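You operate a simulated robot arm through the tools that you are given. There is no shell and no other tool.

You run a simulated two-armed robot. Do the job below in one go: nothing can be reset, and whatever is moved stays where it is left.

Task
Press the zero button two times. Then fetch the black weight and set it on the left ledge of the feeder. Then take the crumpled paper from the lower shelf of the blank rack and leave it on the spot under the drain. Keep to this order. Set down upright: black weight.

Only the result counts: the job must be done as asked and must still hold three seconds after the hand-in. Knocking over, shifting, dropping, spilling or breaking anything else fails it.

Robot
Two 7-joint arms with two-finger grippers on one trunk, on a base that moves. Base frame: it is fixed to the floor where the robot stands at the start and does not move with it; the origin is under the middle of the robot, x ahead of it, y to its left, z up; the surface under the hand at the start is at about z = 0.85. Units: m, rad, N and s.
The left shoulder is at the start at [0.078, 0.151, 0.988], the right one opposite. With the tool pointing down near the work surface each hand reaches from about 0.24 to 0.78 m from the robot's upright axis, wherever it stands, measured 20 degrees to its own side. Places, roughly: black weight [-6.25, -16.25, 0.75]; crumpled paper [-6.5, -18, 0.5]; left ledge of the feeder (16x30 cm) [-6.94, -16.3, 0.84]; spot under the drain (26x22 cm) [-7.38, -13.4, 0.32]; zero button [0.7, -0.1, 0.9]. Payload 2.54 kg a hand.
The tool frame of a hand sits at the grasp point between the pads (the TCP): z along the fingers, y along the line on which they close. The tips reach 0.03 m beyond it. The gripper opens to 0.116 m; its body begins 0.095 m behind the TCP.
Orientation is that of the tool frame in the base frame, as a unit quaternion [x, y, z, w]. With the fingers straight down and closing along the base's y, the tool's x points along the base's -x, its y along +y and its z along -z.

Tools
- The arms move only by the tool move_arm. It takes "left_motion", "right_motion" or both (then of equal length, played together; a hand with none holds still); each is a list of rows, each an object of numbers (a shift or turn left out is 0, a gripper value left out holds the last): "fingers": the gripper command, from -1 (shut) to 1 (fully open), values between in proportion; "x", "y", "z": the shift along the tool's x, y, z in m; "wx", "wy", "wz": the turn, a rotation vector about the tool's x, y, z in rad. In form: [{"fingers": .., "x": .., "y": .., "z": .., "wx": .., "wy": .., "wz": ..}, ...]. A call has 1 to 20 rows; each row shifts and turns the commanded pose from where the row before left it, along the tool's axes as they then stand. Rows are played at 5 a second. More than 0.05 m and 0.15 rad between two rows, or a gripper value outside its range, and nothing of the call is played. A pose out of reach is approached as far as the arm can. The call stops where the force on the tool passes 40 N (or 10 N more than at its start, if that is more) or the arm is blocked; 0.2 s more then pass. The fingers move at their own pace (about 0.072 m/s each) and stop on an object; they squeeze with about 37 N. The grip force told is the motor's: it shows also when the fingers shut on nothing. Time passes only in rows, and 0.2 s behind the last, so rows that do not move let the fingers close. The reply holds the time, the measured pose of the TCP, the force on the tool along the base axes, the opening and the grip force, in the units named above and with some noise, with the torque about the TCP (base axes, N m) and any sound that the robot's microphone picked up, and new pictures: "show" is both (left out), scene, wrist or none (wrist: the cameras of the hands that moved).
- Cameras (640 x 400 px; columns grow to the right, rows downward): "scene" is now at [0.1599, -0.0009, 1.1551]; the picture's right is [0.01, -1.00, 0.00], its down [-0.10, -0.00, -0.99] and it looks along [0.99, 0.01, -0.10] (base axes); focal length 268 px, centre (320, 200). "left" rides on the left gripper at [0.069, 0.015, -0.122] in its tool frame; the picture's right is [-0.21, 0.98, 0.00], its down [-0.83, -0.18, -0.53] and it looks along [-0.52, -0.11, 0.85] (tool axes); focal length 251 px, centre (320, 200). "right" rides on the right gripper at [0.069, -0.015, -0.122] in its tool frame; the picture's right is [0.22, 0.98, 0.00], its down [-0.83, 0.18, -0.53] and it looks along [-0.52, 0.12, 0.85] (tool axes); focal length 251 px, centre (320, 200). There is no depth. A picture from a camera that has moved, and an enlarged one, comes with that camera's place and axes in the base frame and with its lens.
- raise_lower(by): slides the trunk up (or, below 0, down) by that many m; the arms and the scene camera ride with it, the base frame stays. It gives what a move gives, with no picture.
- base_move(legs): drives the robot by 1 to 6 legs, each [ahead, left, turn to the left] in m, m and rad, along the robot's own axes; the way and the turn of a leg run together, so that a leg with both is an arc; at most 1.5 m and 3.142 rad a leg. The arms and the cameras ride along, it lands a little off, and it stops where it bumps. It gives what a move gives, and a new picture of the scene camera.
- pan_tilt(pan, tilt): turns the head with the scene camera to pan (to the left, within 1.396 rad either way) and tilt (down, from -0.506 to 1.204), counted from straight ahead of the robot. It gives what a move gives, and a new picture of the scene camera.
- inspect(camera, box): a new picture of the part [left, top, right, bottom] of that camera's present view, enlarged. It takes no simulated time.
- finish_job(): hands the job in; it is judged then, once.

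Places have to be worked out from the pictures, the camera data and where the tool is seen. Open the grippers and draw the arms clear of the work before you hand the job in, unless the task says otherwise.

The tools are called as a command line: name --argument value ..., lists and objects as JSON in quotes. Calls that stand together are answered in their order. move_arm: Moves the arms, as the interface text tells. Its arguments: {"type":"object","properties":{"left_motion":{"type":"array"},"right_motion":{"type":"array"},"show":{"type":"string","enum":["both","scene","wrist","none"]}},"required":[]} The other tools are called the same way: raise_lower (by) moves the trunk up or down; base_move (legs) drives the base; pan_tilt (pan, tilt) turns the head that bears the scene camera; inspect (camera, box) takes an enlarged picture of a part of a camera's view; finish_job () hands the job in.

At the start:

```text
time: 0.0
left_eef_pos: [0.4563, 0.1535, 1.1482]
left_ee_rot: [0.0, 1.0, 0.0, -0.001]
left_contact_force: [-0.4, -0.6, -0.5]
left_wrist_torque: [0.01, 0.01, 0.0]
left_gripper_width: 0.116
left_grip_force: 0.1
right_eef_pos: [0.4158, -0.2429, 1.1036]
right_ee_rot: [0.001, 1.0, 0.0, 0.0]
right_contact_force: [-0.1, -0.1, 0.1]
right_wrist_torque: [0.0, 0.0, -0.04]
right_gripper_width: 0.116
right_grip_force: 0.0
trunk travel left (down, up): [-0.225, 0.064]
robot x, y, heading: [0.0029, 0.0036, -0.004]
head pan, tilt (commanded): [0.01, 0.101]
```

scene: 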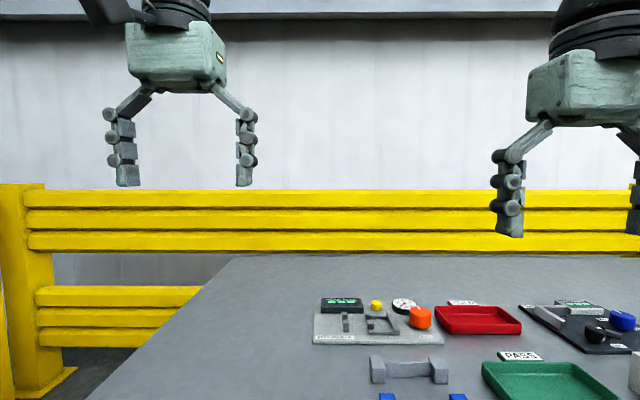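
right: 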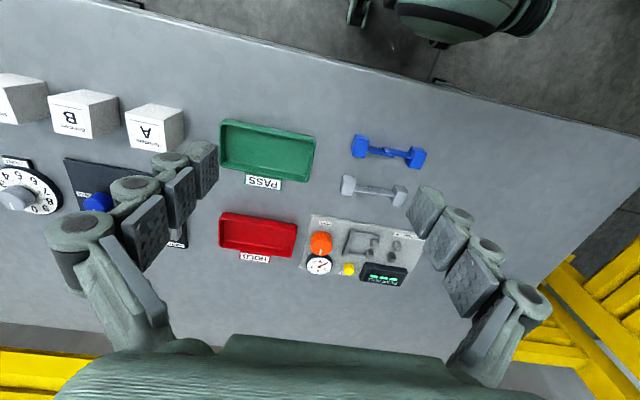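
left: 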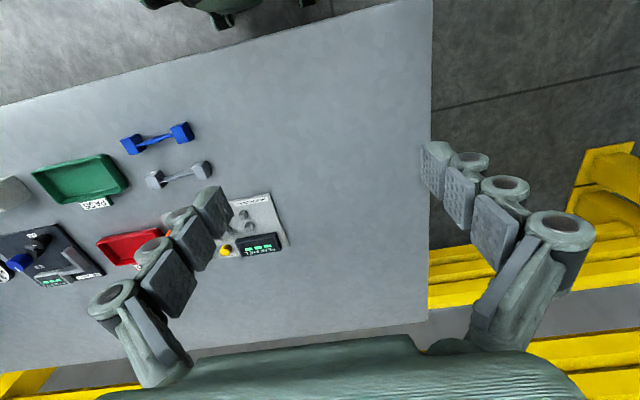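

I begin by looking closely at the panel on the table to find the zero button.

inspect --camera "scene" --box '[300, 280, 460, 380]'

inspect --camera "right" --box '[290, 200, 430, 290]'

inspect --camera "scene" --box '[480, 280, 640, 380]'

```text
4.00 times, centred on (380, 330) of scene
camera zoom: at [0.1599, -0.0009, 1.1551], right [0.01, -1.0, 0.0], down [-0.1, 0.0, -0.99], along [0.99, 0.01, -0.1], focal length 1072 px, centre (80, -320)
```

zoom: 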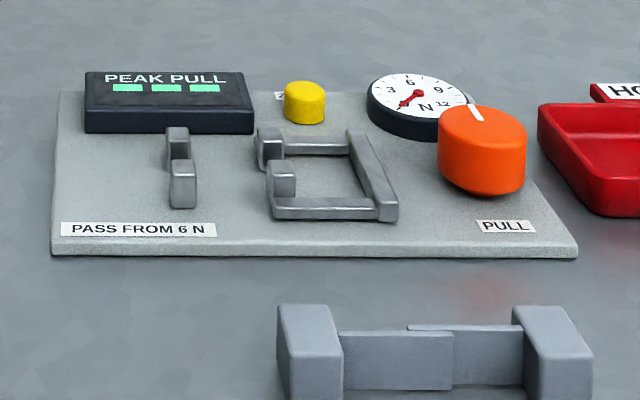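

```text
4.44 times, centred on (360, 245) of right
camera zoom: at [0.3465, -0.2587, 1.2249], right [-0.21, 0.98, 0.0], down [0.83, 0.18, 0.53], along [0.52, 0.11, -0.85], focal length 1118 px, centre (142, 0)
```

zoom: 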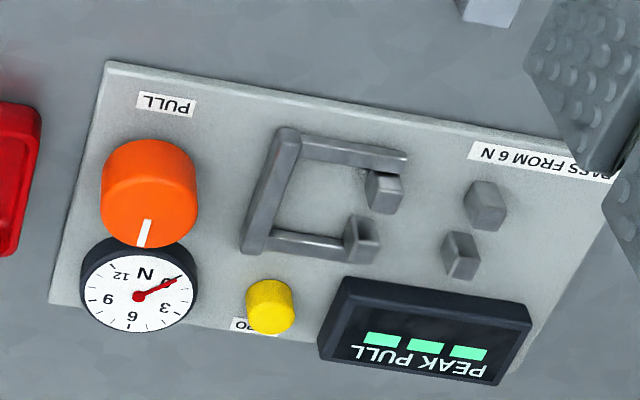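

```text
4.00 times, centred on (560, 330) of scene
camera zoom: at [0.1599, -0.0009, 1.1551], right [0.01, -1.0, 0.0], down [-0.1, 0.0, -0.99], along [0.99, 0.01, -0.1], focal length 1072 px, centre (-640, -320)
```

zoom: 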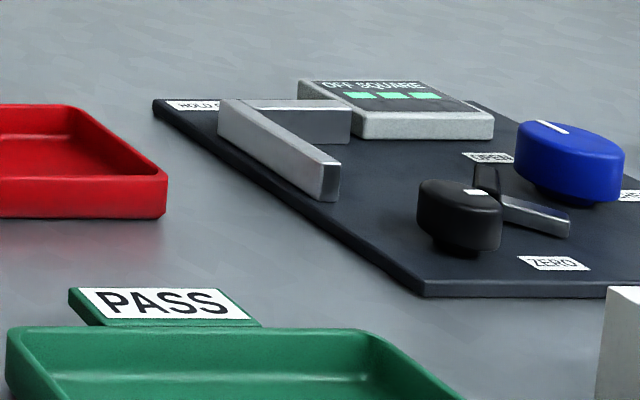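

The yellow button by the "ZERO" label sits at roughly [0.70, -0.12, 0.88], which agrees with the place given. I close the right gripper and bring it over the button, well above it.

move_arm --right_motion '[{"fingers": -1, "x": -0.0355, "y": 0.0154, "z": 0.01}, {"x": -0.0355, "y": 0.0154, "z": 0.01}, {"x": -0.0355, "y": 0.0154, "z": 0.01}, {"x": -0.0355, "y": 0.0154, "z": 0.01}, {"x": -0.0355, "y": 0.0154, "z": 0.01}, {"x": -0.0355, "y": 0.0154, "z": 0.01}, {"x": -0.0355, "y": 0.0154, "z": 0.01}, {"x": -0.0355, "y": 0.0154, "z": 0.01}, {}, {}]'

```text
time: 2.2
left_eef_pos: [0.4565, 0.1518, 1.149]
left_ee_rot: [-0.001, 1.0, 0.0, 0.0]
left_contact_force: [-0.3, -0.3, 0.3]
left_wrist_torque: [0.01, 0.0, -0.02]
left_gripper_width: 0.1163
left_grip_force: 0.0
right_eef_pos: [0.5909, -0.1961, 1.0254]
right_ee_rot: [0.001, 1.0, 0.001, 0.0]
right_contact_force: [-0.3, 0.2, -0.4]
right_wrist_torque: [-0.04, -0.01, 0.02]
right_gripper_width: 0.0
right_grip_force: 28.6
right hand out of reach, approached as far as the arm can: row 5, 6, 7, 8
trunk travel left (down, up): [-0.225, 0.064]
robot x, y, heading: [0.0008, 0.0007, -0.0]
head pan, tilt (commanded): [0.01, 0.101]
camera scene: at [0.1599, -0.0009, 1.1551], right [0.01, -1.0, 0.0], down [-0.1, 0.0, -0.99], along [0.99, 0.01, -0.1], focal length 268 px, centre (320, 200)
camera right: at [0.5219, -0.2111, 1.1466], right [-0.21, 0.98, 0.0], down [0.83, 0.18, 0.53], along [0.52, 0.11, -0.85], focal length 251 px, centre (320, 200)
```

scene: 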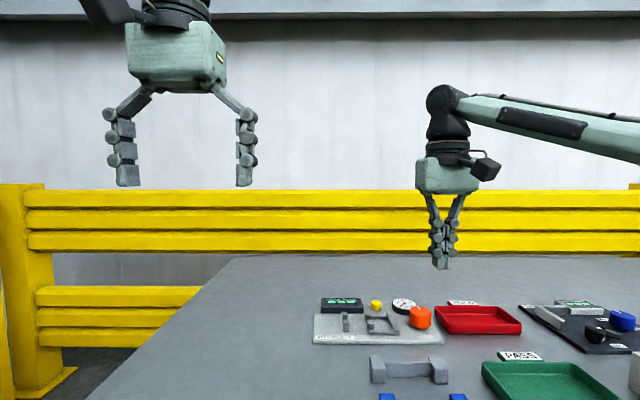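
right: 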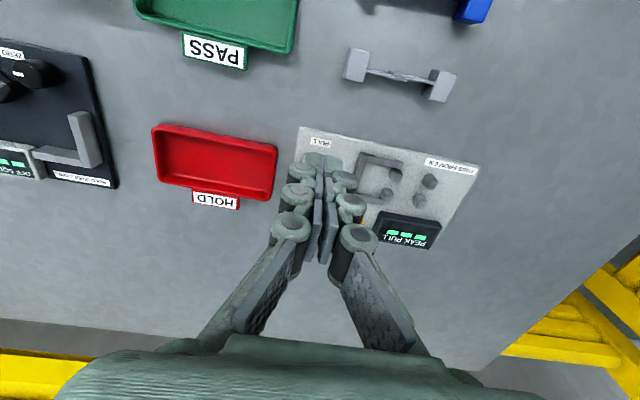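

The hand came up short of the button at this height, so I look down to see how much room the base has before the table.

pan_tilt --pan 0 --tilt 1.0

```text
time: 3.4
left_eef_pos: [0.4561, 0.1517, 1.1494]
left_ee_rot: [0.0, 1.0, 0.0, 0.0]
left_contact_force: [0.7, 0.1, 0.2]
left_wrist_torque: [0.01, -0.03, 0.03]
left_gripper_width: 0.1162
left_grip_force: 0.0
right_eef_pos: [0.5919, -0.1957, 1.0263]
right_ee_rot: [0.001, 1.0, 0.0, 0.0]
right_contact_force: [-0.6, 0.4, 0.1]
right_wrist_torque: [-0.02, -0.03, -0.01]
right_gripper_width: 0.0
right_grip_force: 28.7
trunk travel left (down, up): [-0.225, 0.064]
robot x, y, heading: [-0.0012, -0.0009, 0.002]
head pan, tilt (commanded): [0.0, 1.0]
camera scene: at [0.1375, -0.0018, 1.0771], right [0.0, -1.0, 0.0], down [-0.84, 0.0, -0.54], along [0.54, 0.0, -0.84], focal length 268 px, centre (320, 200)
```

scene: 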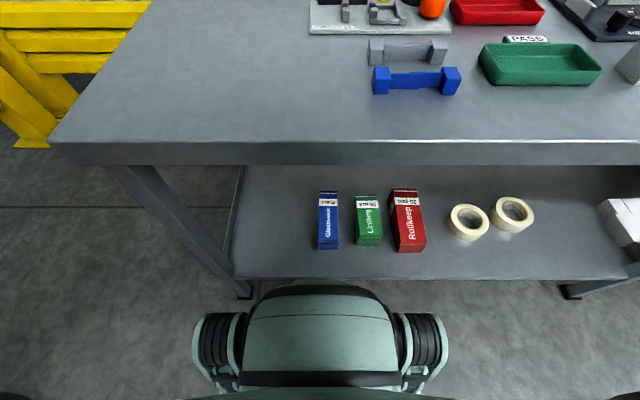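

The base is already close to the table's lower shelf, so I won't drive ahead. I raise the trunk instead, to gain reach at a low hand height.

raise_lower --by 0.06

pan_tilt --pan -0.1 --tilt 0.5

```text
time: 4.4
left_eef_pos: [0.4568, 0.1514, 1.2084]
left_ee_rot: [0.0, 1.0, 0.0, 0.0]
left_contact_force: [-0.1, 0.0, -0.5]
left_wrist_torque: [0.02, 0.04, -0.03]
left_gripper_width: 0.1161
left_grip_force: 0.0
right_eef_pos: [0.5897, -0.1962, 1.0851]
right_ee_rot: [0.002, 1.0, 0.0, 0.0]
right_contact_force: [0.8, -0.5, 0.1]
right_wrist_torque: [-0.04, -0.01, 0.0]
right_gripper_width: 0.0002
right_grip_force: 29.0
trunk travel left (down, up): [-0.285, 0.004]
robot x, y, heading: [0.0011, -0.0, 0.002]
head pan, tilt (commanded): [0.0, 1.0]
```

```text
time: 5.3
left_eef_pos: [0.4567, 0.1521, 1.209]
left_ee_rot: [0.0, 1.0, 0.0, 0.0]
left_contact_force: [-0.1, -0.1, 0.0]
left_wrist_torque: [-0.01, 0.0, 0.01]
left_gripper_width: 0.1162
left_grip_force: 0.1
right_eef_pos: [0.592, -0.1951, 1.0855]
right_ee_rot: [0.001, 1.0, -0.001, 0.001]
right_contact_force: [-0.9, -0.1, 0.4]
right_wrist_torque: [-0.01, 0.01, 0.01]
right_gripper_width: 0.0
right_grip_force: 28.6
trunk travel left (down, up): [-0.285, 0.004]
robot x, y, heading: [-0.0021, 0.0031, 0.003]
head pan, tilt (commanded): [-0.099, 0.499]
camera scene: at [0.1583, -0.0108, 1.1781], right [-0.1, -1.0, 0.0], down [-0.48, 0.05, -0.88], along [0.87, -0.09, -0.48], focal length 268 px, centre (320, 200)
```

scene: 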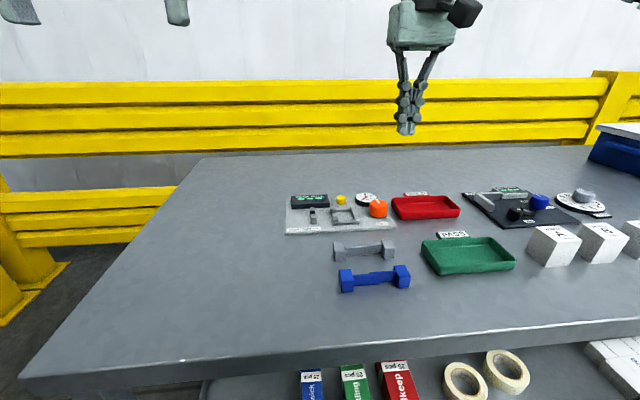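

The right hand is at z=1.085. I lower it by about 0.10 m straight down, which keeps the tips well above everything on the table, and see where it goes.

move_arm --right_motion '[{"z": 0.03}, {"z": 0.03}, {"z": 0.04}, {}]'

```text
time: 6.3
left_eef_pos: [0.4575, 0.1524, 1.2096]
left_ee_rot: [0.0, 1.0, 0.0, 0.0]
left_contact_force: [0.2, 0.5, 0.4]
left_wrist_torque: [-0.01, 0.0, -0.01]
left_gripper_width: 0.1159
left_grip_force: 0.0
right_eef_pos: [0.5917, -0.196, 0.9859]
right_ee_rot: [0.001, 1.0, 0.0, 0.001]
right_contact_force: [-0.1, 0.1, 0.1]
right_wrist_torque: [-0.01, 0.01, 0.01]
right_gripper_width: 0.0001
right_grip_force: 28.0
trunk travel left (down, up): [-0.285, 0.004]
robot x, y, heading: [0.0012, 0.0014, 0.003]
head pan, tilt (commanded): [-0.099, 0.499]
camera scene: at [0.1582, -0.0108, 1.1782], right [-0.1, -1.0, 0.0], down [-0.48, 0.05, -0.88], along [0.87, -0.09, -0.48], focal length 268 px, centre (320, 200)
camera right: at [0.5218, -0.2119, 1.1067], right [-0.21, 0.98, 0.0], down [0.83, 0.18, 0.53], along [0.52, 0.11, -0.84], focal length 251 px, centre (320, 200)
```

scene: 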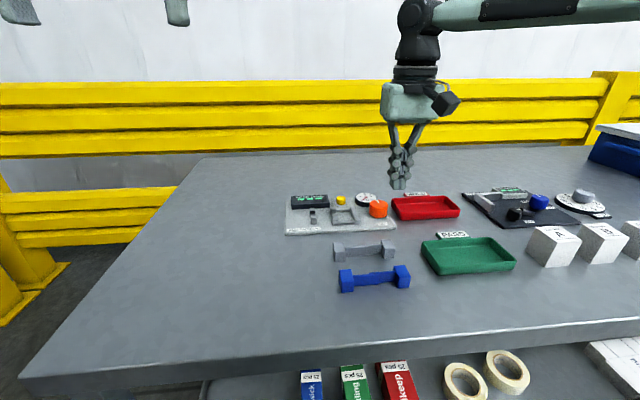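
right: 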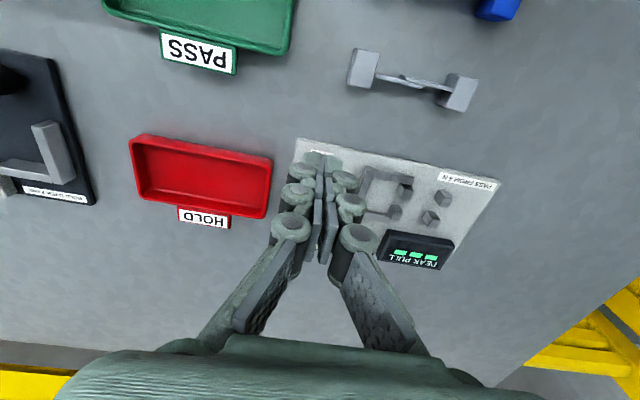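

The command starts from the measured pose each call. The button works out again at about [0.70, -0.117, 0.88]; I move over it at the present height.

move_arm --right_motion '[{"x": -0.0225, "y": 0.0195, "z": 0.005}, {"x": -0.0275, "y": 0.0195, "z": 0.005}, {"x": -0.0275, "y": 0.0195, "z": 0.005}, {"x": -0.0275, "y": 0.0195, "z": 0.005}, {}, {}]'

```text
time: 7.7
left_eef_pos: [0.4571, 0.1521, 1.2083]
left_ee_rot: [0.001, 1.0, -0.001, 0.0]
left_contact_force: [0.3, -0.4, 0.3]
left_wrist_torque: [-0.01, -0.01, 0.01]
left_gripper_width: 0.1161
left_grip_force: 0.1
right_eef_pos: [0.6216, -0.1768, 0.9628]
right_ee_rot: [0.0, 1.0, 0.001, 0.001]
right_contact_force: [1.5, 0.4, 0.0]
right_wrist_torque: [-0.03, -0.03, -0.01]
right_gripper_width: 0.0
right_grip_force: 28.9
right hand out of reach, approached as far as the arm can: row 2, 3, 4
trunk travel left (down, up): [-0.285, 0.004]
robot x, y, heading: [0.0012, -0.0015, -0.002]
head pan, tilt (commanded): [-0.099, 0.499]
camera scene: at [0.1583, -0.0108, 1.1782], right [-0.1, -1.0, 0.0], down [-0.48, 0.05, -0.88], along [0.87, -0.09, -0.48], focal length 268 px, centre (320, 200)
camera right: at [0.5513, -0.192, 1.0839], right [-0.21, 0.98, 0.0], down [0.82, 0.18, 0.54], along [0.52, 0.12, -0.84], focal length 251 px, centre (320, 200)
```

scene: 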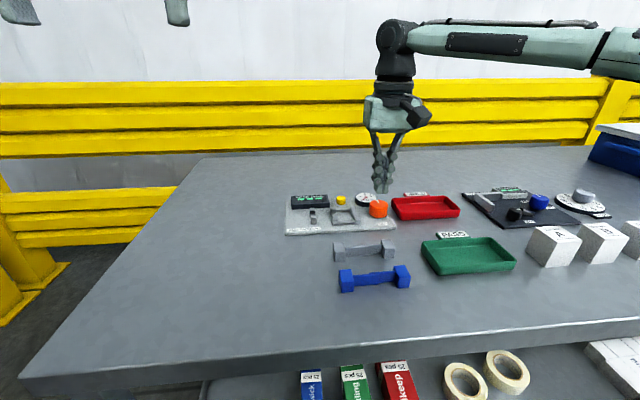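
right: 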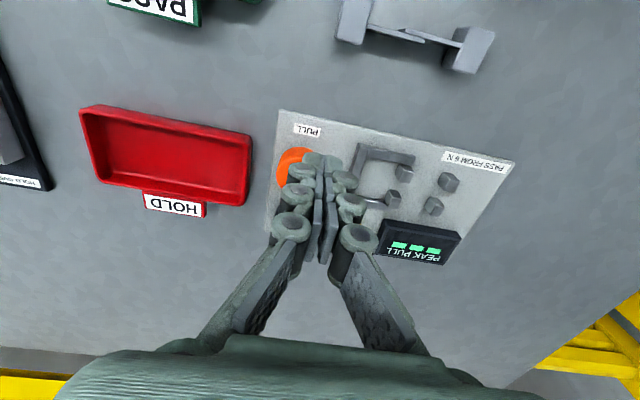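

With the fingers straight down the arm stops at x = 0.62, short of the button. I tilt the fingers forward by about 0.42 rad in place to gain reach.

move_arm --right_motion '[{"wy": -0.14}, {"wy": -0.14}, {"wy": -0.14}, {}]'

```text
time: 8.7
left_eef_pos: [0.4565, 0.1523, 1.2094]
left_ee_rot: [0.0, 1.0, 0.0, 0.0]
left_contact_force: [0.2, 0.8, -0.6]
left_wrist_torque: [-0.01, 0.02, 0.02]
left_gripper_width: 0.1159
left_grip_force: 0.1
right_eef_pos: [0.6223, -0.1769, 0.9637]
right_ee_rot: [0.001, 0.978, -0.001, 0.21]
right_contact_force: [0.4, -0.6, -1.1]
right_wrist_torque: [-0.01, -0.02, 0.0]
right_gripper_width: 0.0002
right_grip_force: 28.3
trunk travel left (down, up): [-0.285, 0.004]
robot x, y, heading: [-0.0007, 0.002, -0.001]
head pan, tilt (commanded): [-0.099, 0.499]
camera scene: at [0.1585, -0.0108, 1.1781], right [-0.1, -1.0, 0.0], down [-0.48, 0.05, -0.88], along [0.87, -0.09, -0.48], focal length 268 px, centre (320, 200)
camera right: at [0.5083, -0.1916, 1.0456], right [-0.19, 0.98, -0.09], down [0.54, 0.18, 0.83], along [0.82, 0.11, -0.56], focal length 251 px, centre (320, 200)
```

scene: 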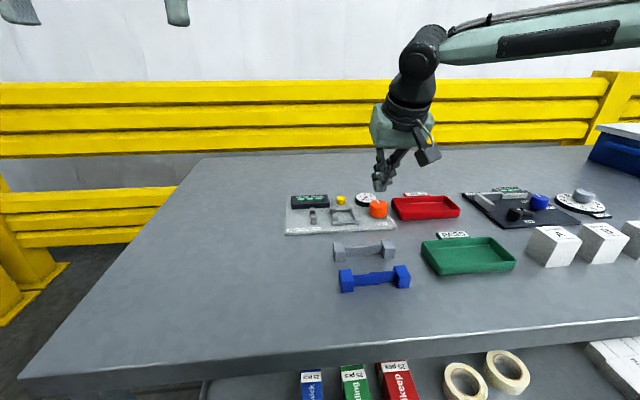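
right: 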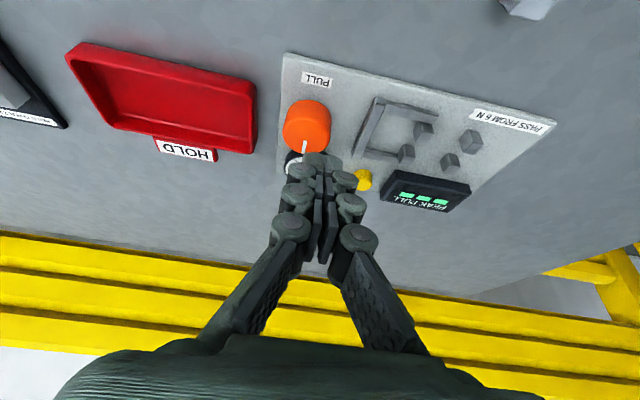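

The tilt worked with the TCP staying put, and the yellow button is visible just left of the fingertips. I move the TCP over the button at about z = 0.955.

move_arm --right_motion '[{"x": -0.0225, "y": 0.02, "z": 0.0134}, {"x": -0.0225, "y": 0.02, "z": 0.0134}, {"x": -0.0225, "y": 0.02, "z": 0.0134}, {}, {}]'

```text
time: 9.9
left_eef_pos: [0.4582, 0.1536, 1.2094]
left_ee_rot: [0.001, 1.0, 0.0, 0.0]
left_contact_force: [0.2, -0.1, -0.8]
left_wrist_torque: [-0.02, 0.03, -0.01]
left_gripper_width: 0.1161
left_grip_force: 0.1
right_eef_pos: [0.6799, -0.1367, 0.9543]
right_ee_rot: [0.001, 0.978, 0.0, 0.209]
right_contact_force: [-1.2, 0.2, -0.3]
right_wrist_torque: [0.02, -0.01, 0.01]
right_gripper_width: 0.0
right_grip_force: 28.6
right hand out of reach, approached as far as the arm can: row 3
trunk travel left (down, up): [-0.285, 0.004]
robot x, y, heading: [-0.0002, 0.0005, 0.002]
head pan, tilt (commanded): [-0.099, 0.499]
camera scene: at [0.1582, -0.0108, 1.1782], right [-0.1, -1.0, 0.0], down [-0.48, 0.05, -0.88], along [0.87, -0.09, -0.48], focal length 268 px, centre (320, 200)
camera right: at [0.5676, -0.1523, 1.0363], right [-0.2, 0.98, -0.09], down [0.53, 0.18, 0.83], along [0.82, 0.12, -0.56], focal length 251 px, centre (320, 200)
```

scene: 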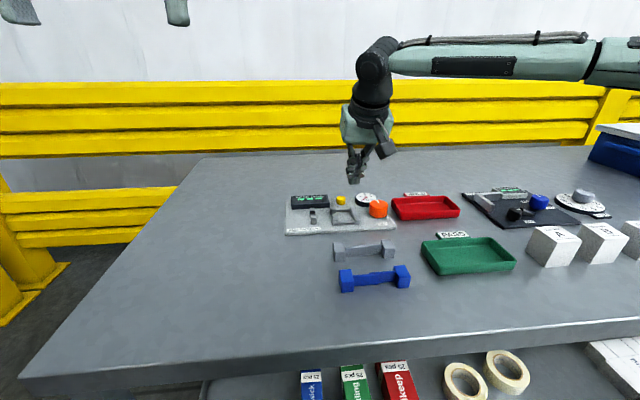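
right: 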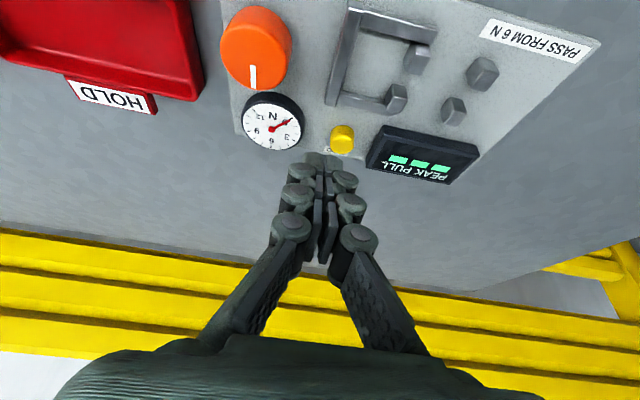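

From the wrist camera the button works out at [0.702, -0.120, 0.88]. I go forward 2 cm, left 1.7 cm and down 2 cm; the tips will still be about 2 cm above it.

move_arm --right_motion '[{"x": 0.0082, "z": 0.0182}, {"x": -0.0096, "y": 0.0084, "z": 0.0043}, {"x": -0.0096, "y": 0.0084, "z": 0.0043}, {}, {}]'

```text
time: 11.1
left_eef_pos: [0.456, 0.1528, 1.2097]
left_ee_rot: [0.0, 1.0, 0.0, 0.0]
left_contact_force: [0.2, -0.7, 0.1]
left_wrist_torque: [0.0, -0.03, 0.0]
left_gripper_width: 0.1161
left_grip_force: 0.1
right_eef_pos: [0.6809, -0.1375, 0.9339]
right_ee_rot: [0.0, 0.978, 0.001, 0.209]
right_contact_force: [0.0, 0.3, -0.9]
right_wrist_torque: [0.01, 0.01, 0.0]
right_gripper_width: 0.0
right_grip_force: 28.7
right hand out of reach, approached as far as the arm can: row 2, 3
trunk travel left (down, up): [-0.285, 0.004]
robot x, y, heading: [0.0028, 0.0017, -0.0]
head pan, tilt (commanded): [-0.099, 0.499]
camera scene: at [0.1583, -0.0108, 1.1782], right [-0.1, -1.0, 0.0], down [-0.48, 0.05, -0.88], along [0.87, -0.09, -0.48], focal length 268 px, centre (320, 200)
camera right: at [0.5676, -0.1528, 1.0161], right [-0.2, 0.98, -0.09], down [0.54, 0.18, 0.83], along [0.82, 0.11, -0.56], focal length 251 px, centre (320, 200)
```

scene: 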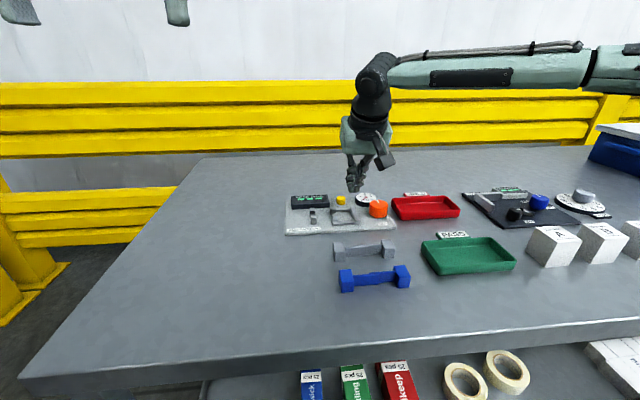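
right: 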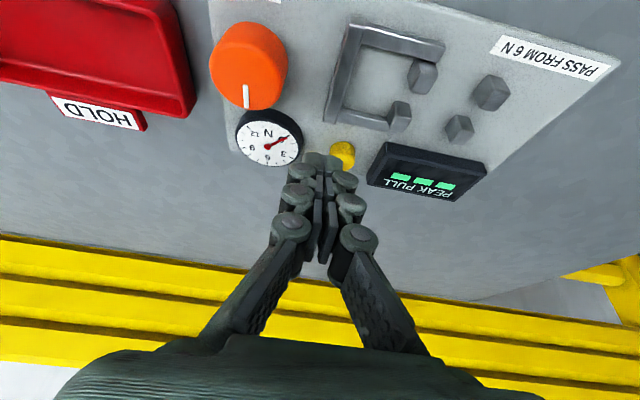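

Rows 2 and 3 were again cut off by reach. I look straight down to judge whether the base can drive ahead a few centimetres.

pan_tilt --pan 0 --tilt 1.2

```text
time: 12.2
left_eef_pos: [0.4554, 0.1512, 1.2087]
left_ee_rot: [0.001, 1.0, 0.0, 0.0]
left_contact_force: [0.0, 0.0, -0.3]
left_wrist_torque: [-0.03, 0.02, 0.01]
left_gripper_width: 0.1159
left_grip_force: 0.0
right_eef_pos: [0.68, -0.1369, 0.9336]
right_ee_rot: [0.0, 0.978, 0.001, 0.209]
right_contact_force: [0.4, 0.6, 0.5]
right_wrist_torque: [0.04, -0.01, -0.01]
right_gripper_width: 0.0001
right_grip_force: 29.1
trunk travel left (down, up): [-0.285, 0.004]
robot x, y, heading: [0.0006, 0.0015, -0.005]
head pan, tilt (commanded): [0.0, 1.201]
camera scene: at [0.1238, -0.0018, 1.1245], right [0.0, -1.0, 0.0], down [-0.93, 0.0, -0.36], along [0.36, 0.0, -0.93], focal length 268 px, centre (320, 200)
```

scene: 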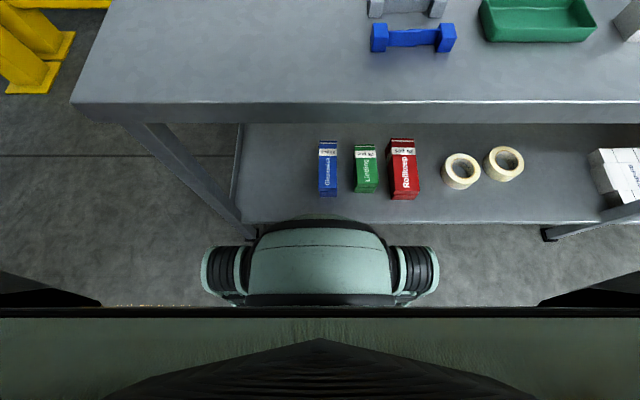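

The base front is nearly at the shelf edge, so I won't drive ahead. I tilt the fingers another 0.3 rad forward, backing off slightly along the tool, and turn the head back to the work.

move_arm --right_motion '[{"z": -0.008}, {"wy": -0.15, "z": -0.005}, {"wy": -0.15}, {}]' --show "wrist"

pan_tilt --pan -0.1 --tilt 0.5

```text
time: 13.2
left_eef_pos: [0.4579, 0.1523, 1.2102]
left_ee_rot: [0.0, 1.0, 0.0, 0.0]
left_contact_force: [-0.4, 0.6, -0.4]
left_wrist_torque: [0.0, 0.02, -0.03]
left_gripper_width: 0.116
left_grip_force: 0.0
right_eef_pos: [0.6766, -0.1378, 0.9453]
right_ee_rot: [0.001, 0.936, 0.0, 0.353]
right_contact_force: [-0.3, 0.2, -0.1]
right_wrist_torque: [0.02, 0.01, -0.01]
right_gripper_width: 0.0
right_grip_force: 29.0
trunk travel left (down, up): [-0.285, 0.004]
robot x, y, heading: [0.0003, 0.0026, -0.002]
head pan, tilt (commanded): [0.0, 1.201]
camera right: at [0.543, -0.1528, 0.991], right [-0.16, 0.98, -0.14], down [0.27, 0.18, 0.95], along [0.95, 0.11, -0.29], focal length 251 px, centre (320, 200)
```

right: 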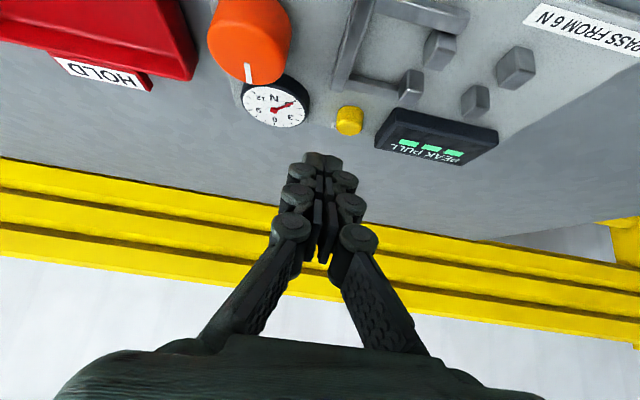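

```text
time: 14.3
left_eef_pos: [0.4563, 0.1517, 1.2085]
left_ee_rot: [0.001, 1.0, -0.001, 0.0]
left_contact_force: [-1.0, -0.4, -0.5]
left_wrist_torque: [-0.01, -0.03, 0.0]
left_gripper_width: 0.1161
left_grip_force: 0.0
right_eef_pos: [0.6756, -0.138, 0.9464]
right_ee_rot: [0.001, 0.936, 0.0, 0.353]
right_contact_force: [0.2, -0.4, -0.1]
right_wrist_torque: [-0.01, -0.01, -0.02]
right_gripper_width: 0.0002
right_grip_force: 28.4
trunk travel left (down, up): [-0.285, 0.004]
robot x, y, heading: [0.0007, 0.0005, -0.003]
head pan, tilt (commanded): [-0.099, 0.499]
camera scene: at [0.1583, -0.0108, 1.1781], right [-0.1, -1.0, 0.0], down [-0.48, 0.05, -0.88], along [0.87, -0.09, -0.48], focal length 268 px, centre (320, 200)
```

scene: 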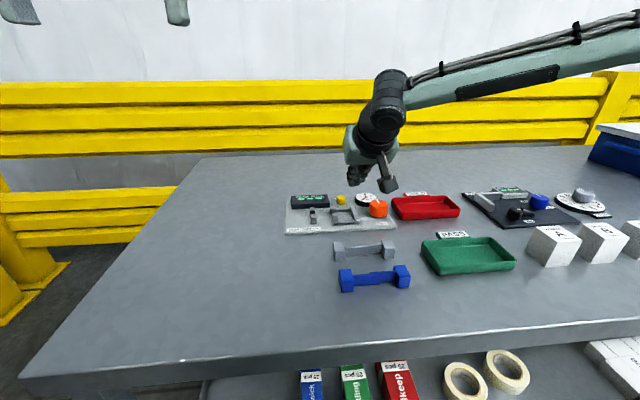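

The button is now at about (349, 121) in the wrist view, giving [0.70, -0.121]. I bring the TCP to [0.69, -0.121, 0.925], so that the tip edge is just above the button.

move_arm --right_motion '[{"x": 0.0017, "y": 0.0085, "z": 0.0125}, {"x": 0.0017, "y": 0.0085, "z": 0.0125}, {}, {}]'

inspect --camera "scene" --box '[280, 140, 440, 240]'

inspect --camera "right" --box '[240, 60, 480, 210]'

```text
time: 15.3
left_eef_pos: [0.4573, 0.152, 1.209]
left_ee_rot: [-0.001, 1.0, 0.0, 0.0]
left_contact_force: [-0.2, -0.1, -0.1]
left_wrist_torque: [-0.01, 0.02, -0.01]
left_gripper_width: 0.1159
left_grip_force: 0.1
right_eef_pos: [0.6889, -0.1209, 0.9254]
right_ee_rot: [0.0, 0.936, 0.0, 0.353]
right_contact_force: [0.0, -0.4, 0.1]
right_wrist_torque: [0.01, 0.0, 0.03]
right_gripper_width: 0.0
right_grip_force: 28.1
trunk travel left (down, up): [-0.285, 0.004]
robot x, y, heading: [-0.0019, -0.0019, 0.002]
head pan, tilt (commanded): [-0.099, 0.499]
camera scene: at [0.1584, -0.0108, 1.1781], right [-0.1, -1.0, 0.0], down [-0.48, 0.05, -0.88], along [0.87, -0.09, -0.48], focal length 268 px, centre (320, 200)
camera right: at [0.5572, -0.136, 0.9702], right [-0.16, 0.98, -0.14], down [0.27, 0.18, 0.95], along [0.95, 0.11, -0.29], focal length 251 px, centre (320, 200)
```

scene: 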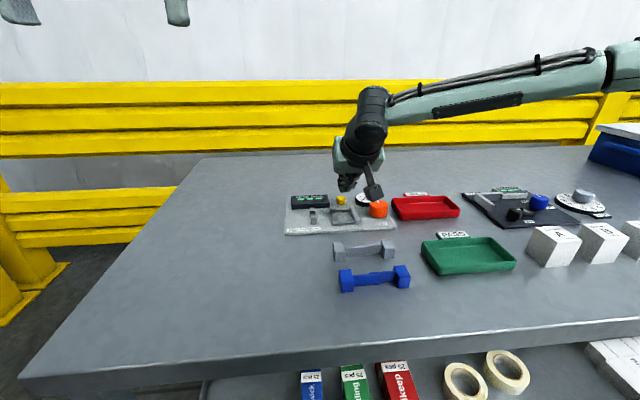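
right: 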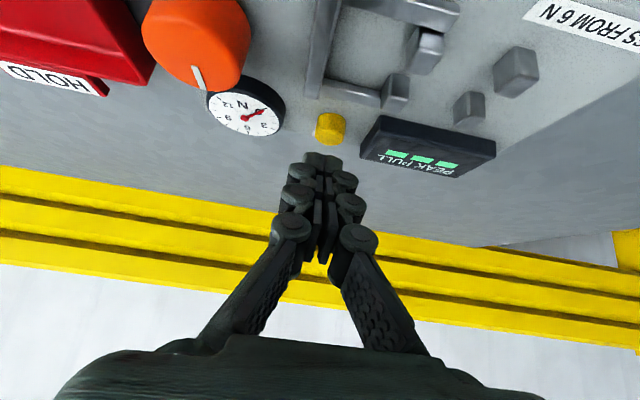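

```text
4.00 times, centred on (360, 190) of scene
camera zoom: at [0.1584, -0.0108, 1.1781], right [-0.1, -1.0, 0.0], down [-0.48, 0.05, -0.88], along [0.87, -0.09, -0.48], focal length 1072 px, centre (160, 240)
```

zoom: 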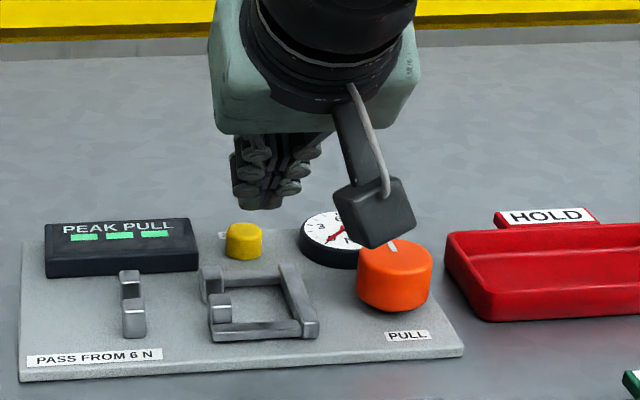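

```text
2.67 times, centred on (360, 135) of right
camera zoom: at [0.5572, -0.136, 0.9702], right [-0.16, 0.98, -0.14], down [0.27, 0.18, 0.95], along [0.95, 0.11, -0.29], focal length 670 px, centre (213, 373)
```

zoom: 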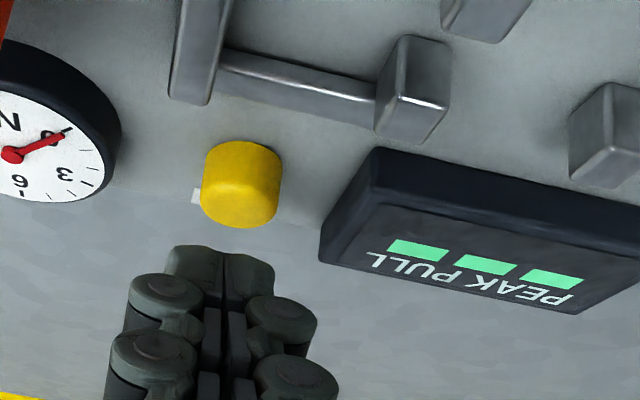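

The tip sits about 1.4 cm above the button top (z ≈ 0.884) and lines up with it. I come down in small steps to just touch it.

move_arm --right_motion '[{"x": 0.00231, "y": 0.001, "z": 0.00263}, {"x": 0.00231, "y": 0.001, "z": 0.00263}, {"x": 0.00231, "z": 0.00263}, {}]'

inspect --camera "scene" --box '[300, 160, 400, 222]'

```text
time: 16.3
left_eef_pos: [0.4576, 0.1517, 1.2097]
left_ee_rot: [0.0, 1.0, 0.0, 0.0]
left_contact_force: [0.4, 0.2, 0.1]
left_wrist_torque: [0.0, 0.02, 0.02]
left_gripper_width: 0.1161
left_grip_force: 0.1
right_eef_pos: [0.6888, -0.1188, 0.9157]
right_ee_rot: [0.001, 0.936, 0.0, 0.353]
right_contact_force: [-1.2, -0.3, 0.2]
right_wrist_torque: [0.0, -0.03, 0.0]
right_gripper_width: 0.0
right_grip_force: 28.3
trunk travel left (down, up): [-0.285, 0.004]
robot x, y, heading: [0.0011, 0.0011, -0.001]
head pan, tilt (commanded): [-0.099, 0.499]
camera scene: at [0.1583, -0.0108, 1.1782], right [-0.1, -1.0, 0.0], down [-0.48, 0.05, -0.88], along [0.87, -0.09, -0.48], focal length 268 px, centre (320, 200)
camera right: at [0.557, -0.1341, 0.9598], right [-0.16, 0.98, -0.14], down [0.27, 0.18, 0.95], along [0.95, 0.11, -0.29], focal length 251 px, centre (320, 200)
```

scene: 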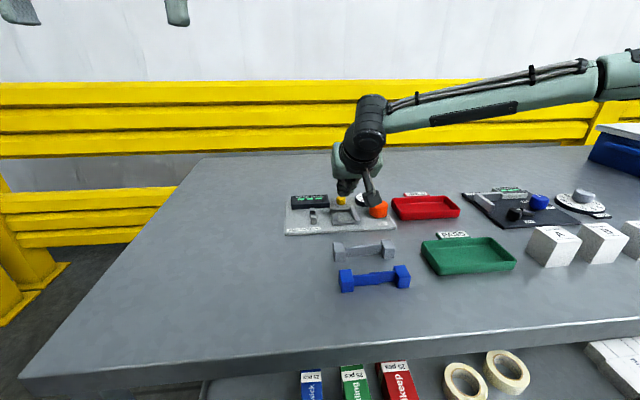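
right: 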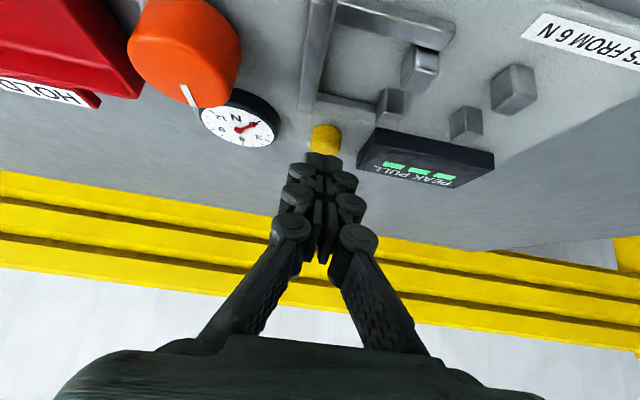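

```text
6.40 times, centred on (350, 191) of scene
camera zoom: at [0.1583, -0.0108, 1.1782], right [-0.1, -1.0, 0.0], down [-0.48, 0.05, -0.88], along [0.87, -0.09, -0.48], focal length 1715 px, centre (128, 258)
```

zoom: 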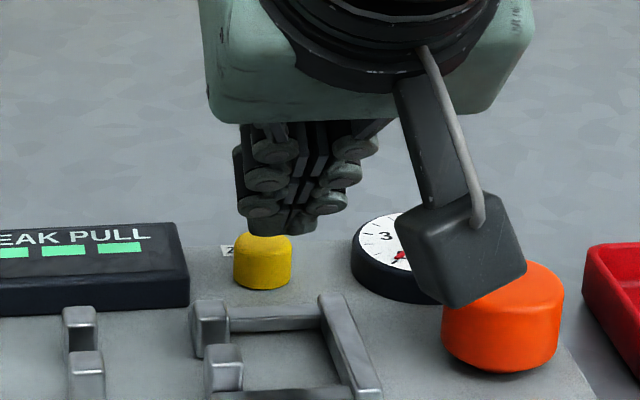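

The tip is nearly at the button top and looks a few millimetres to its right. I check the wrist view before pressing.

inspect --camera "right" --box '[260, 90, 400, 178]'

```text
4.55 times, centred on (330, 134) of right
camera zoom: at [0.557, -0.1341, 0.9598], right [-0.16, 0.98, -0.14], down [0.27, 0.18, 0.95], along [0.95, 0.11, -0.29], focal length 1143 px, centre (274, 500)
```

zoom: 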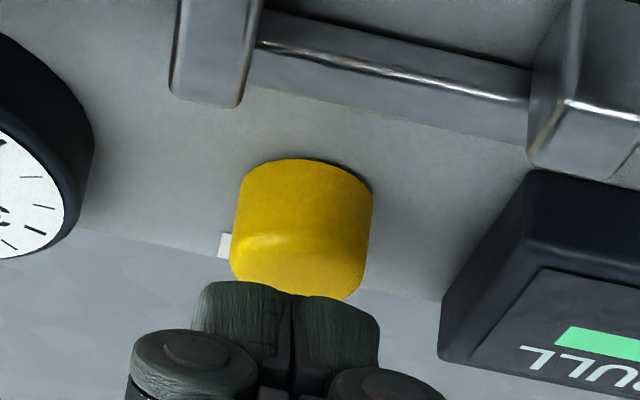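

The tips are centred to within 2 mm over the button. I shift 3 mm left and go down another 6 mm in small steps while watching the force.

move_arm --right_motion '[{"y": 0.003}, {"x": 0.00132, "z": 0.0015}, {"x": 0.00132, "z": 0.0015}, {"x": 0.00132, "z": 0.0015}, {}]'

inspect --camera "scene" --box '[280, 160, 400, 235]'

```text
time: 17.5
left_eef_pos: [0.4576, 0.1529, 1.2101]
left_ee_rot: [0.0, 1.0, 0.0, 0.001]
left_contact_force: [-0.2, -0.4, 1.0]
left_wrist_torque: [0.01, -0.01, -0.01]
left_gripper_width: 0.1159
left_grip_force: 0.0
right_eef_pos: [0.6895, -0.1147, 0.909]
right_ee_rot: [0.001, 0.936, -0.001, 0.353]
right_contact_force: [0.7, -0.7, 0.1]
right_wrist_torque: [0.03, 0.0, -0.02]
right_gripper_width: 0.0001
right_grip_force: 28.5
trunk travel left (down, up): [-0.285, 0.004]
robot x, y, heading: [-0.0017, 0.0008, 0.0]
head pan, tilt (commanded): [-0.099, 0.499]
camera scene: at [0.1583, -0.0108, 1.1782], right [-0.1, -1.0, 0.0], down [-0.48, 0.05, -0.88], along [0.87, -0.09, -0.48], focal length 268 px, centre (320, 200)
camera right: at [0.5572, -0.1309, 0.9538], right [-0.16, 0.98, -0.14], down [0.27, 0.18, 0.95], along [0.95, 0.11, -0.29], focal length 251 px, centre (320, 200)
```

scene: 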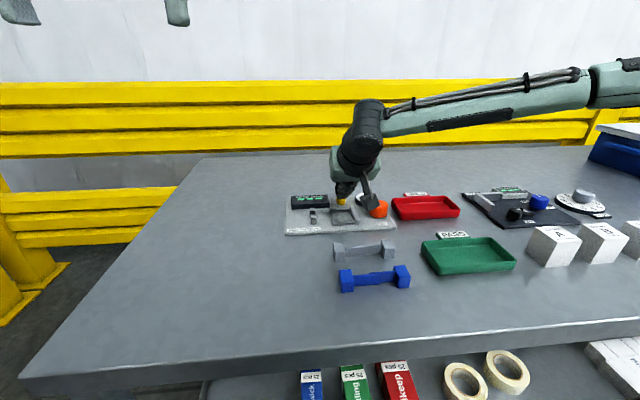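
right: 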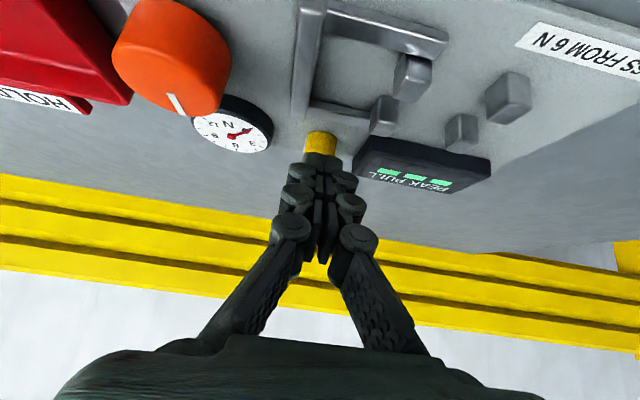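

```text
5.33 times, centred on (340, 198) of scene
camera zoom: at [0.1583, -0.0108, 1.1782], right [-0.1, -1.0, 0.0], down [-0.48, 0.05, -0.88], along [0.87, -0.09, -0.48], focal length 1429 px, centre (213, 213)
```

zoom: 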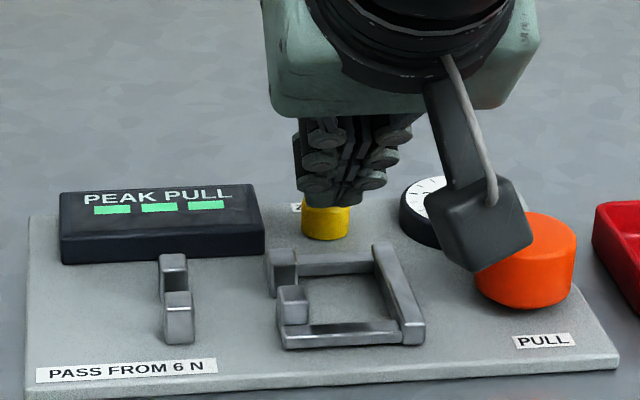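

No force yet at TCP z = 0.909. I look at the wrist view closely to see the remaining gap.

inspect --camera "right" --box '[260, 90, 400, 178]'

```text
4.55 times, centred on (330, 134) of right
camera zoom: at [0.5572, -0.1309, 0.9538], right [-0.16, 0.98, -0.14], down [0.27, 0.18, 0.95], along [0.95, 0.11, -0.29], focal length 1143 px, centre (274, 500)
```

zoom: 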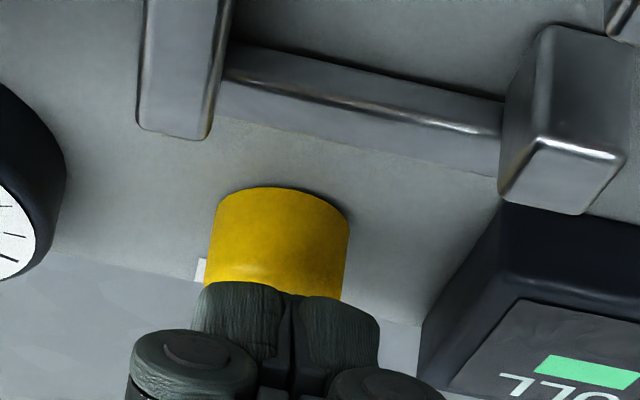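

The tips are now right at the button's top face and centred to about 1 mm. I go on down in 1.5 mm steps for 6 mm more.

move_arm --right_motion '[{"x": 0.001, "z": 0.00113}, {"x": 0.001, "z": 0.00113}, {"x": 0.001, "z": 0.00113}, {"x": 0.001, "z": 0.00113}, {}]'

inspect --camera "right" --box '[260, 90, 400, 178]'

```text
time: 18.7
left_eef_pos: [0.4577, 0.1522, 1.2079]
left_ee_rot: [0.0, 1.0, 0.0, 0.0]
left_contact_force: [-0.4, -0.3, -0.2]
left_wrist_torque: [-0.03, -0.01, -0.01]
left_gripper_width: 0.1159
left_grip_force: 0.0
right_eef_pos: [0.6899, -0.1156, 0.9012]
right_ee_rot: [0.0, 0.936, 0.0, 0.352]
right_contact_force: [0.1, 0.1, 0.5]
right_wrist_torque: [0.0, 0.0, -0.01]
right_gripper_width: 0.0
right_grip_force: 29.0
trunk travel left (down, up): [-0.285, 0.004]
robot x, y, heading: [-0.0025, 0.0031, 0.001]
head pan, tilt (commanded): [-0.099, 0.499]
camera scene: at [0.1583, -0.0108, 1.1782], right [-0.1, -1.0, 0.0], down [-0.48, 0.05, -0.88], along [0.87, -0.09, -0.48], focal length 268 px, centre (320, 200)
camera right: at [0.5569, -0.1309, 0.9476], right [-0.16, 0.98, -0.14], down [0.27, 0.18, 0.95], along [0.95, 0.11, -0.29], focal length 251 px, centre (320, 200)
```

scene: 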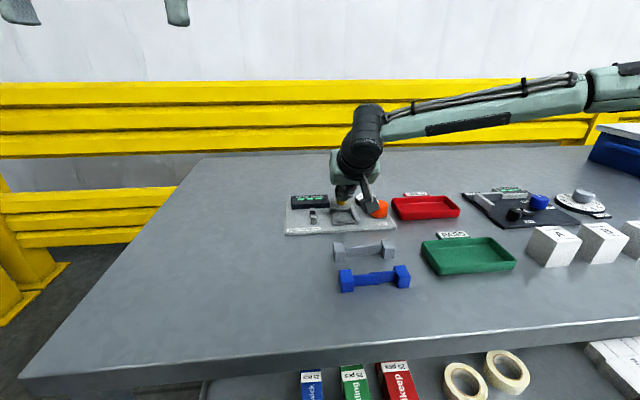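
right: 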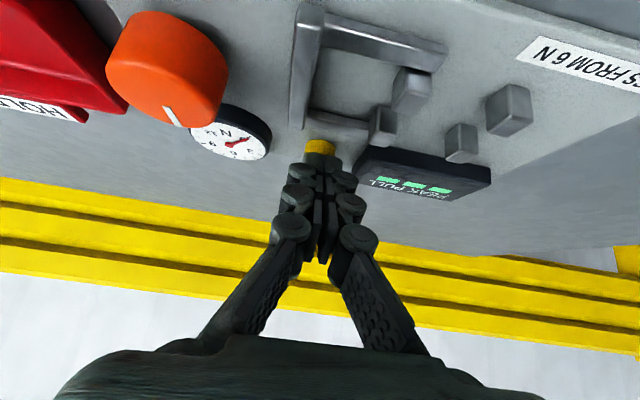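

```text
4.55 times, centred on (330, 134) of right
camera zoom: at [0.5569, -0.1309, 0.9476], right [-0.16, 0.98, -0.14], down [0.27, 0.18, 0.95], along [0.95, 0.11, -0.29], focal length 1143 px, centre (274, 500)
```

zoom: 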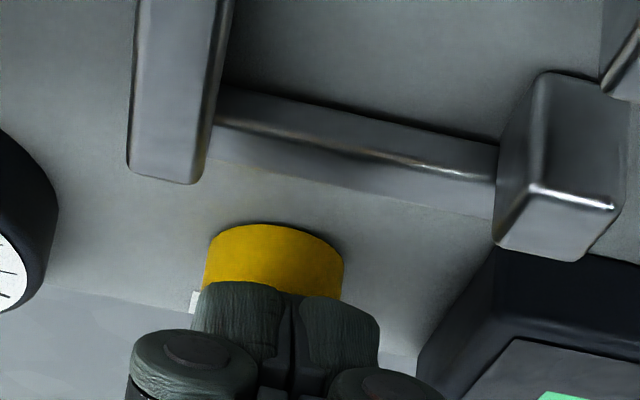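

No force, and the geometry of the wrist view says that the tip edge is at about [0.70, -0.116, 0.871], in front of the button rather than on it: the button centre is nearer x ≈ 0.718, with its top near z ≈ 0.871. I raise the tip 1.6 cm and then move forward 1.8 cm.

move_arm --right_motion '[{"x": -0.0053, "z": -0.006}, {"x": -0.0053, "z": -0.006}, {"x": -0.0068, "z": 0.006}, {"x": -0.0068, "z": 0.006}, {}, {}]'

inspect --camera "right" --box '[260, 90, 400, 178]'

inspect --camera "scene" --box '[280, 160, 400, 235]'

```text
time: 20.1
left_eef_pos: [0.4571, 0.1525, 1.2085]
left_ee_rot: [0.0, 1.0, 0.0, 0.0]
left_contact_force: [0.1, -0.6, -1.1]
left_wrist_torque: [0.02, 0.01, 0.0]
left_gripper_width: 0.1161
left_grip_force: 0.1
right_eef_pos: [0.7063, -0.1189, 0.9195]
right_ee_rot: [0.001, 0.936, 0.0, 0.353]
right_contact_force: [-0.8, -0.6, 0.3]
right_wrist_torque: [-0.03, -0.03, 0.0]
right_gripper_width: 0.0001
right_grip_force: 28.6
right hand out of reach, approached as far as the arm can: row 4
trunk travel left (down, up): [-0.285, 0.004]
robot x, y, heading: [-0.0006, -0.0001, 0.001]
head pan, tilt (commanded): [-0.099, 0.499]
camera scene: at [0.1583, -0.0108, 1.1782], right [-0.1, -1.0, 0.0], down [-0.48, 0.05, -0.88], along [0.87, -0.09, -0.48], focal length 268 px, centre (320, 200)
camera right: at [0.5733, -0.134, 0.9643], right [-0.16, 0.98, -0.14], down [0.27, 0.18, 0.95], along [0.95, 0.12, -0.29], focal length 251 px, centre (320, 200)
```

scene: 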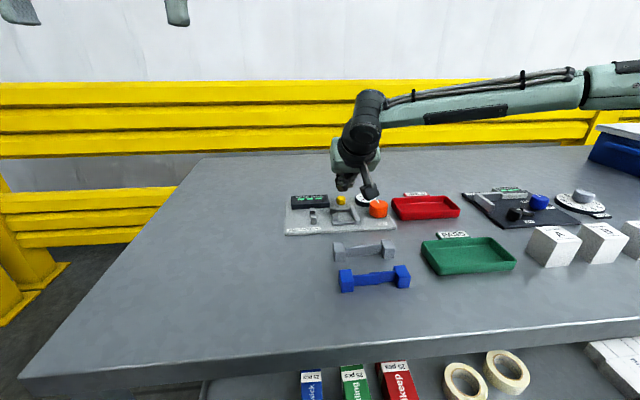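
right: 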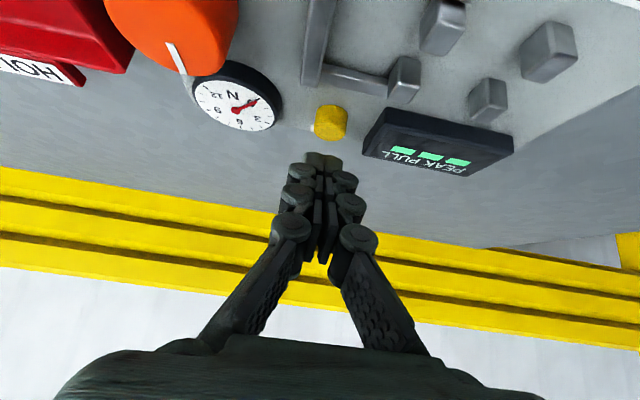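

```text
4.55 times, centred on (330, 134) of right
camera zoom: at [0.5733, -0.134, 0.9643], right [-0.16, 0.98, -0.14], down [0.27, 0.18, 0.95], along [0.95, 0.12, -0.29], focal length 1143 px, centre (274, 500)
```

zoom: 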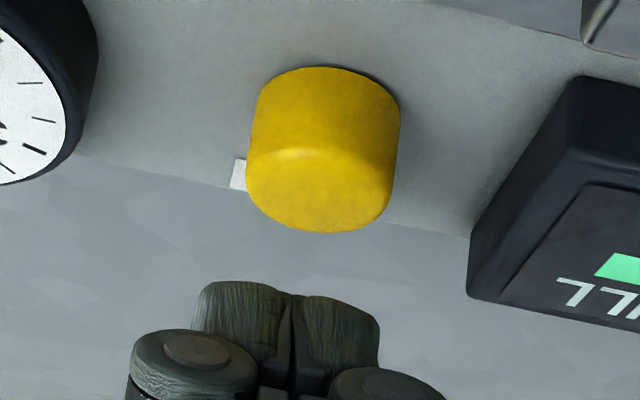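

```text
5.33 times, centred on (340, 198) of scene
camera zoom: at [0.1583, -0.0108, 1.1782], right [-0.1, -1.0, 0.0], down [-0.48, 0.05, -0.88], along [0.87, -0.09, -0.48], focal length 1429 px, centre (213, 213)
```

zoom: 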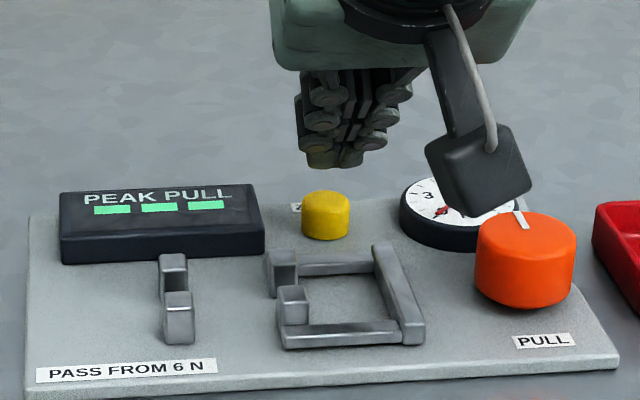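

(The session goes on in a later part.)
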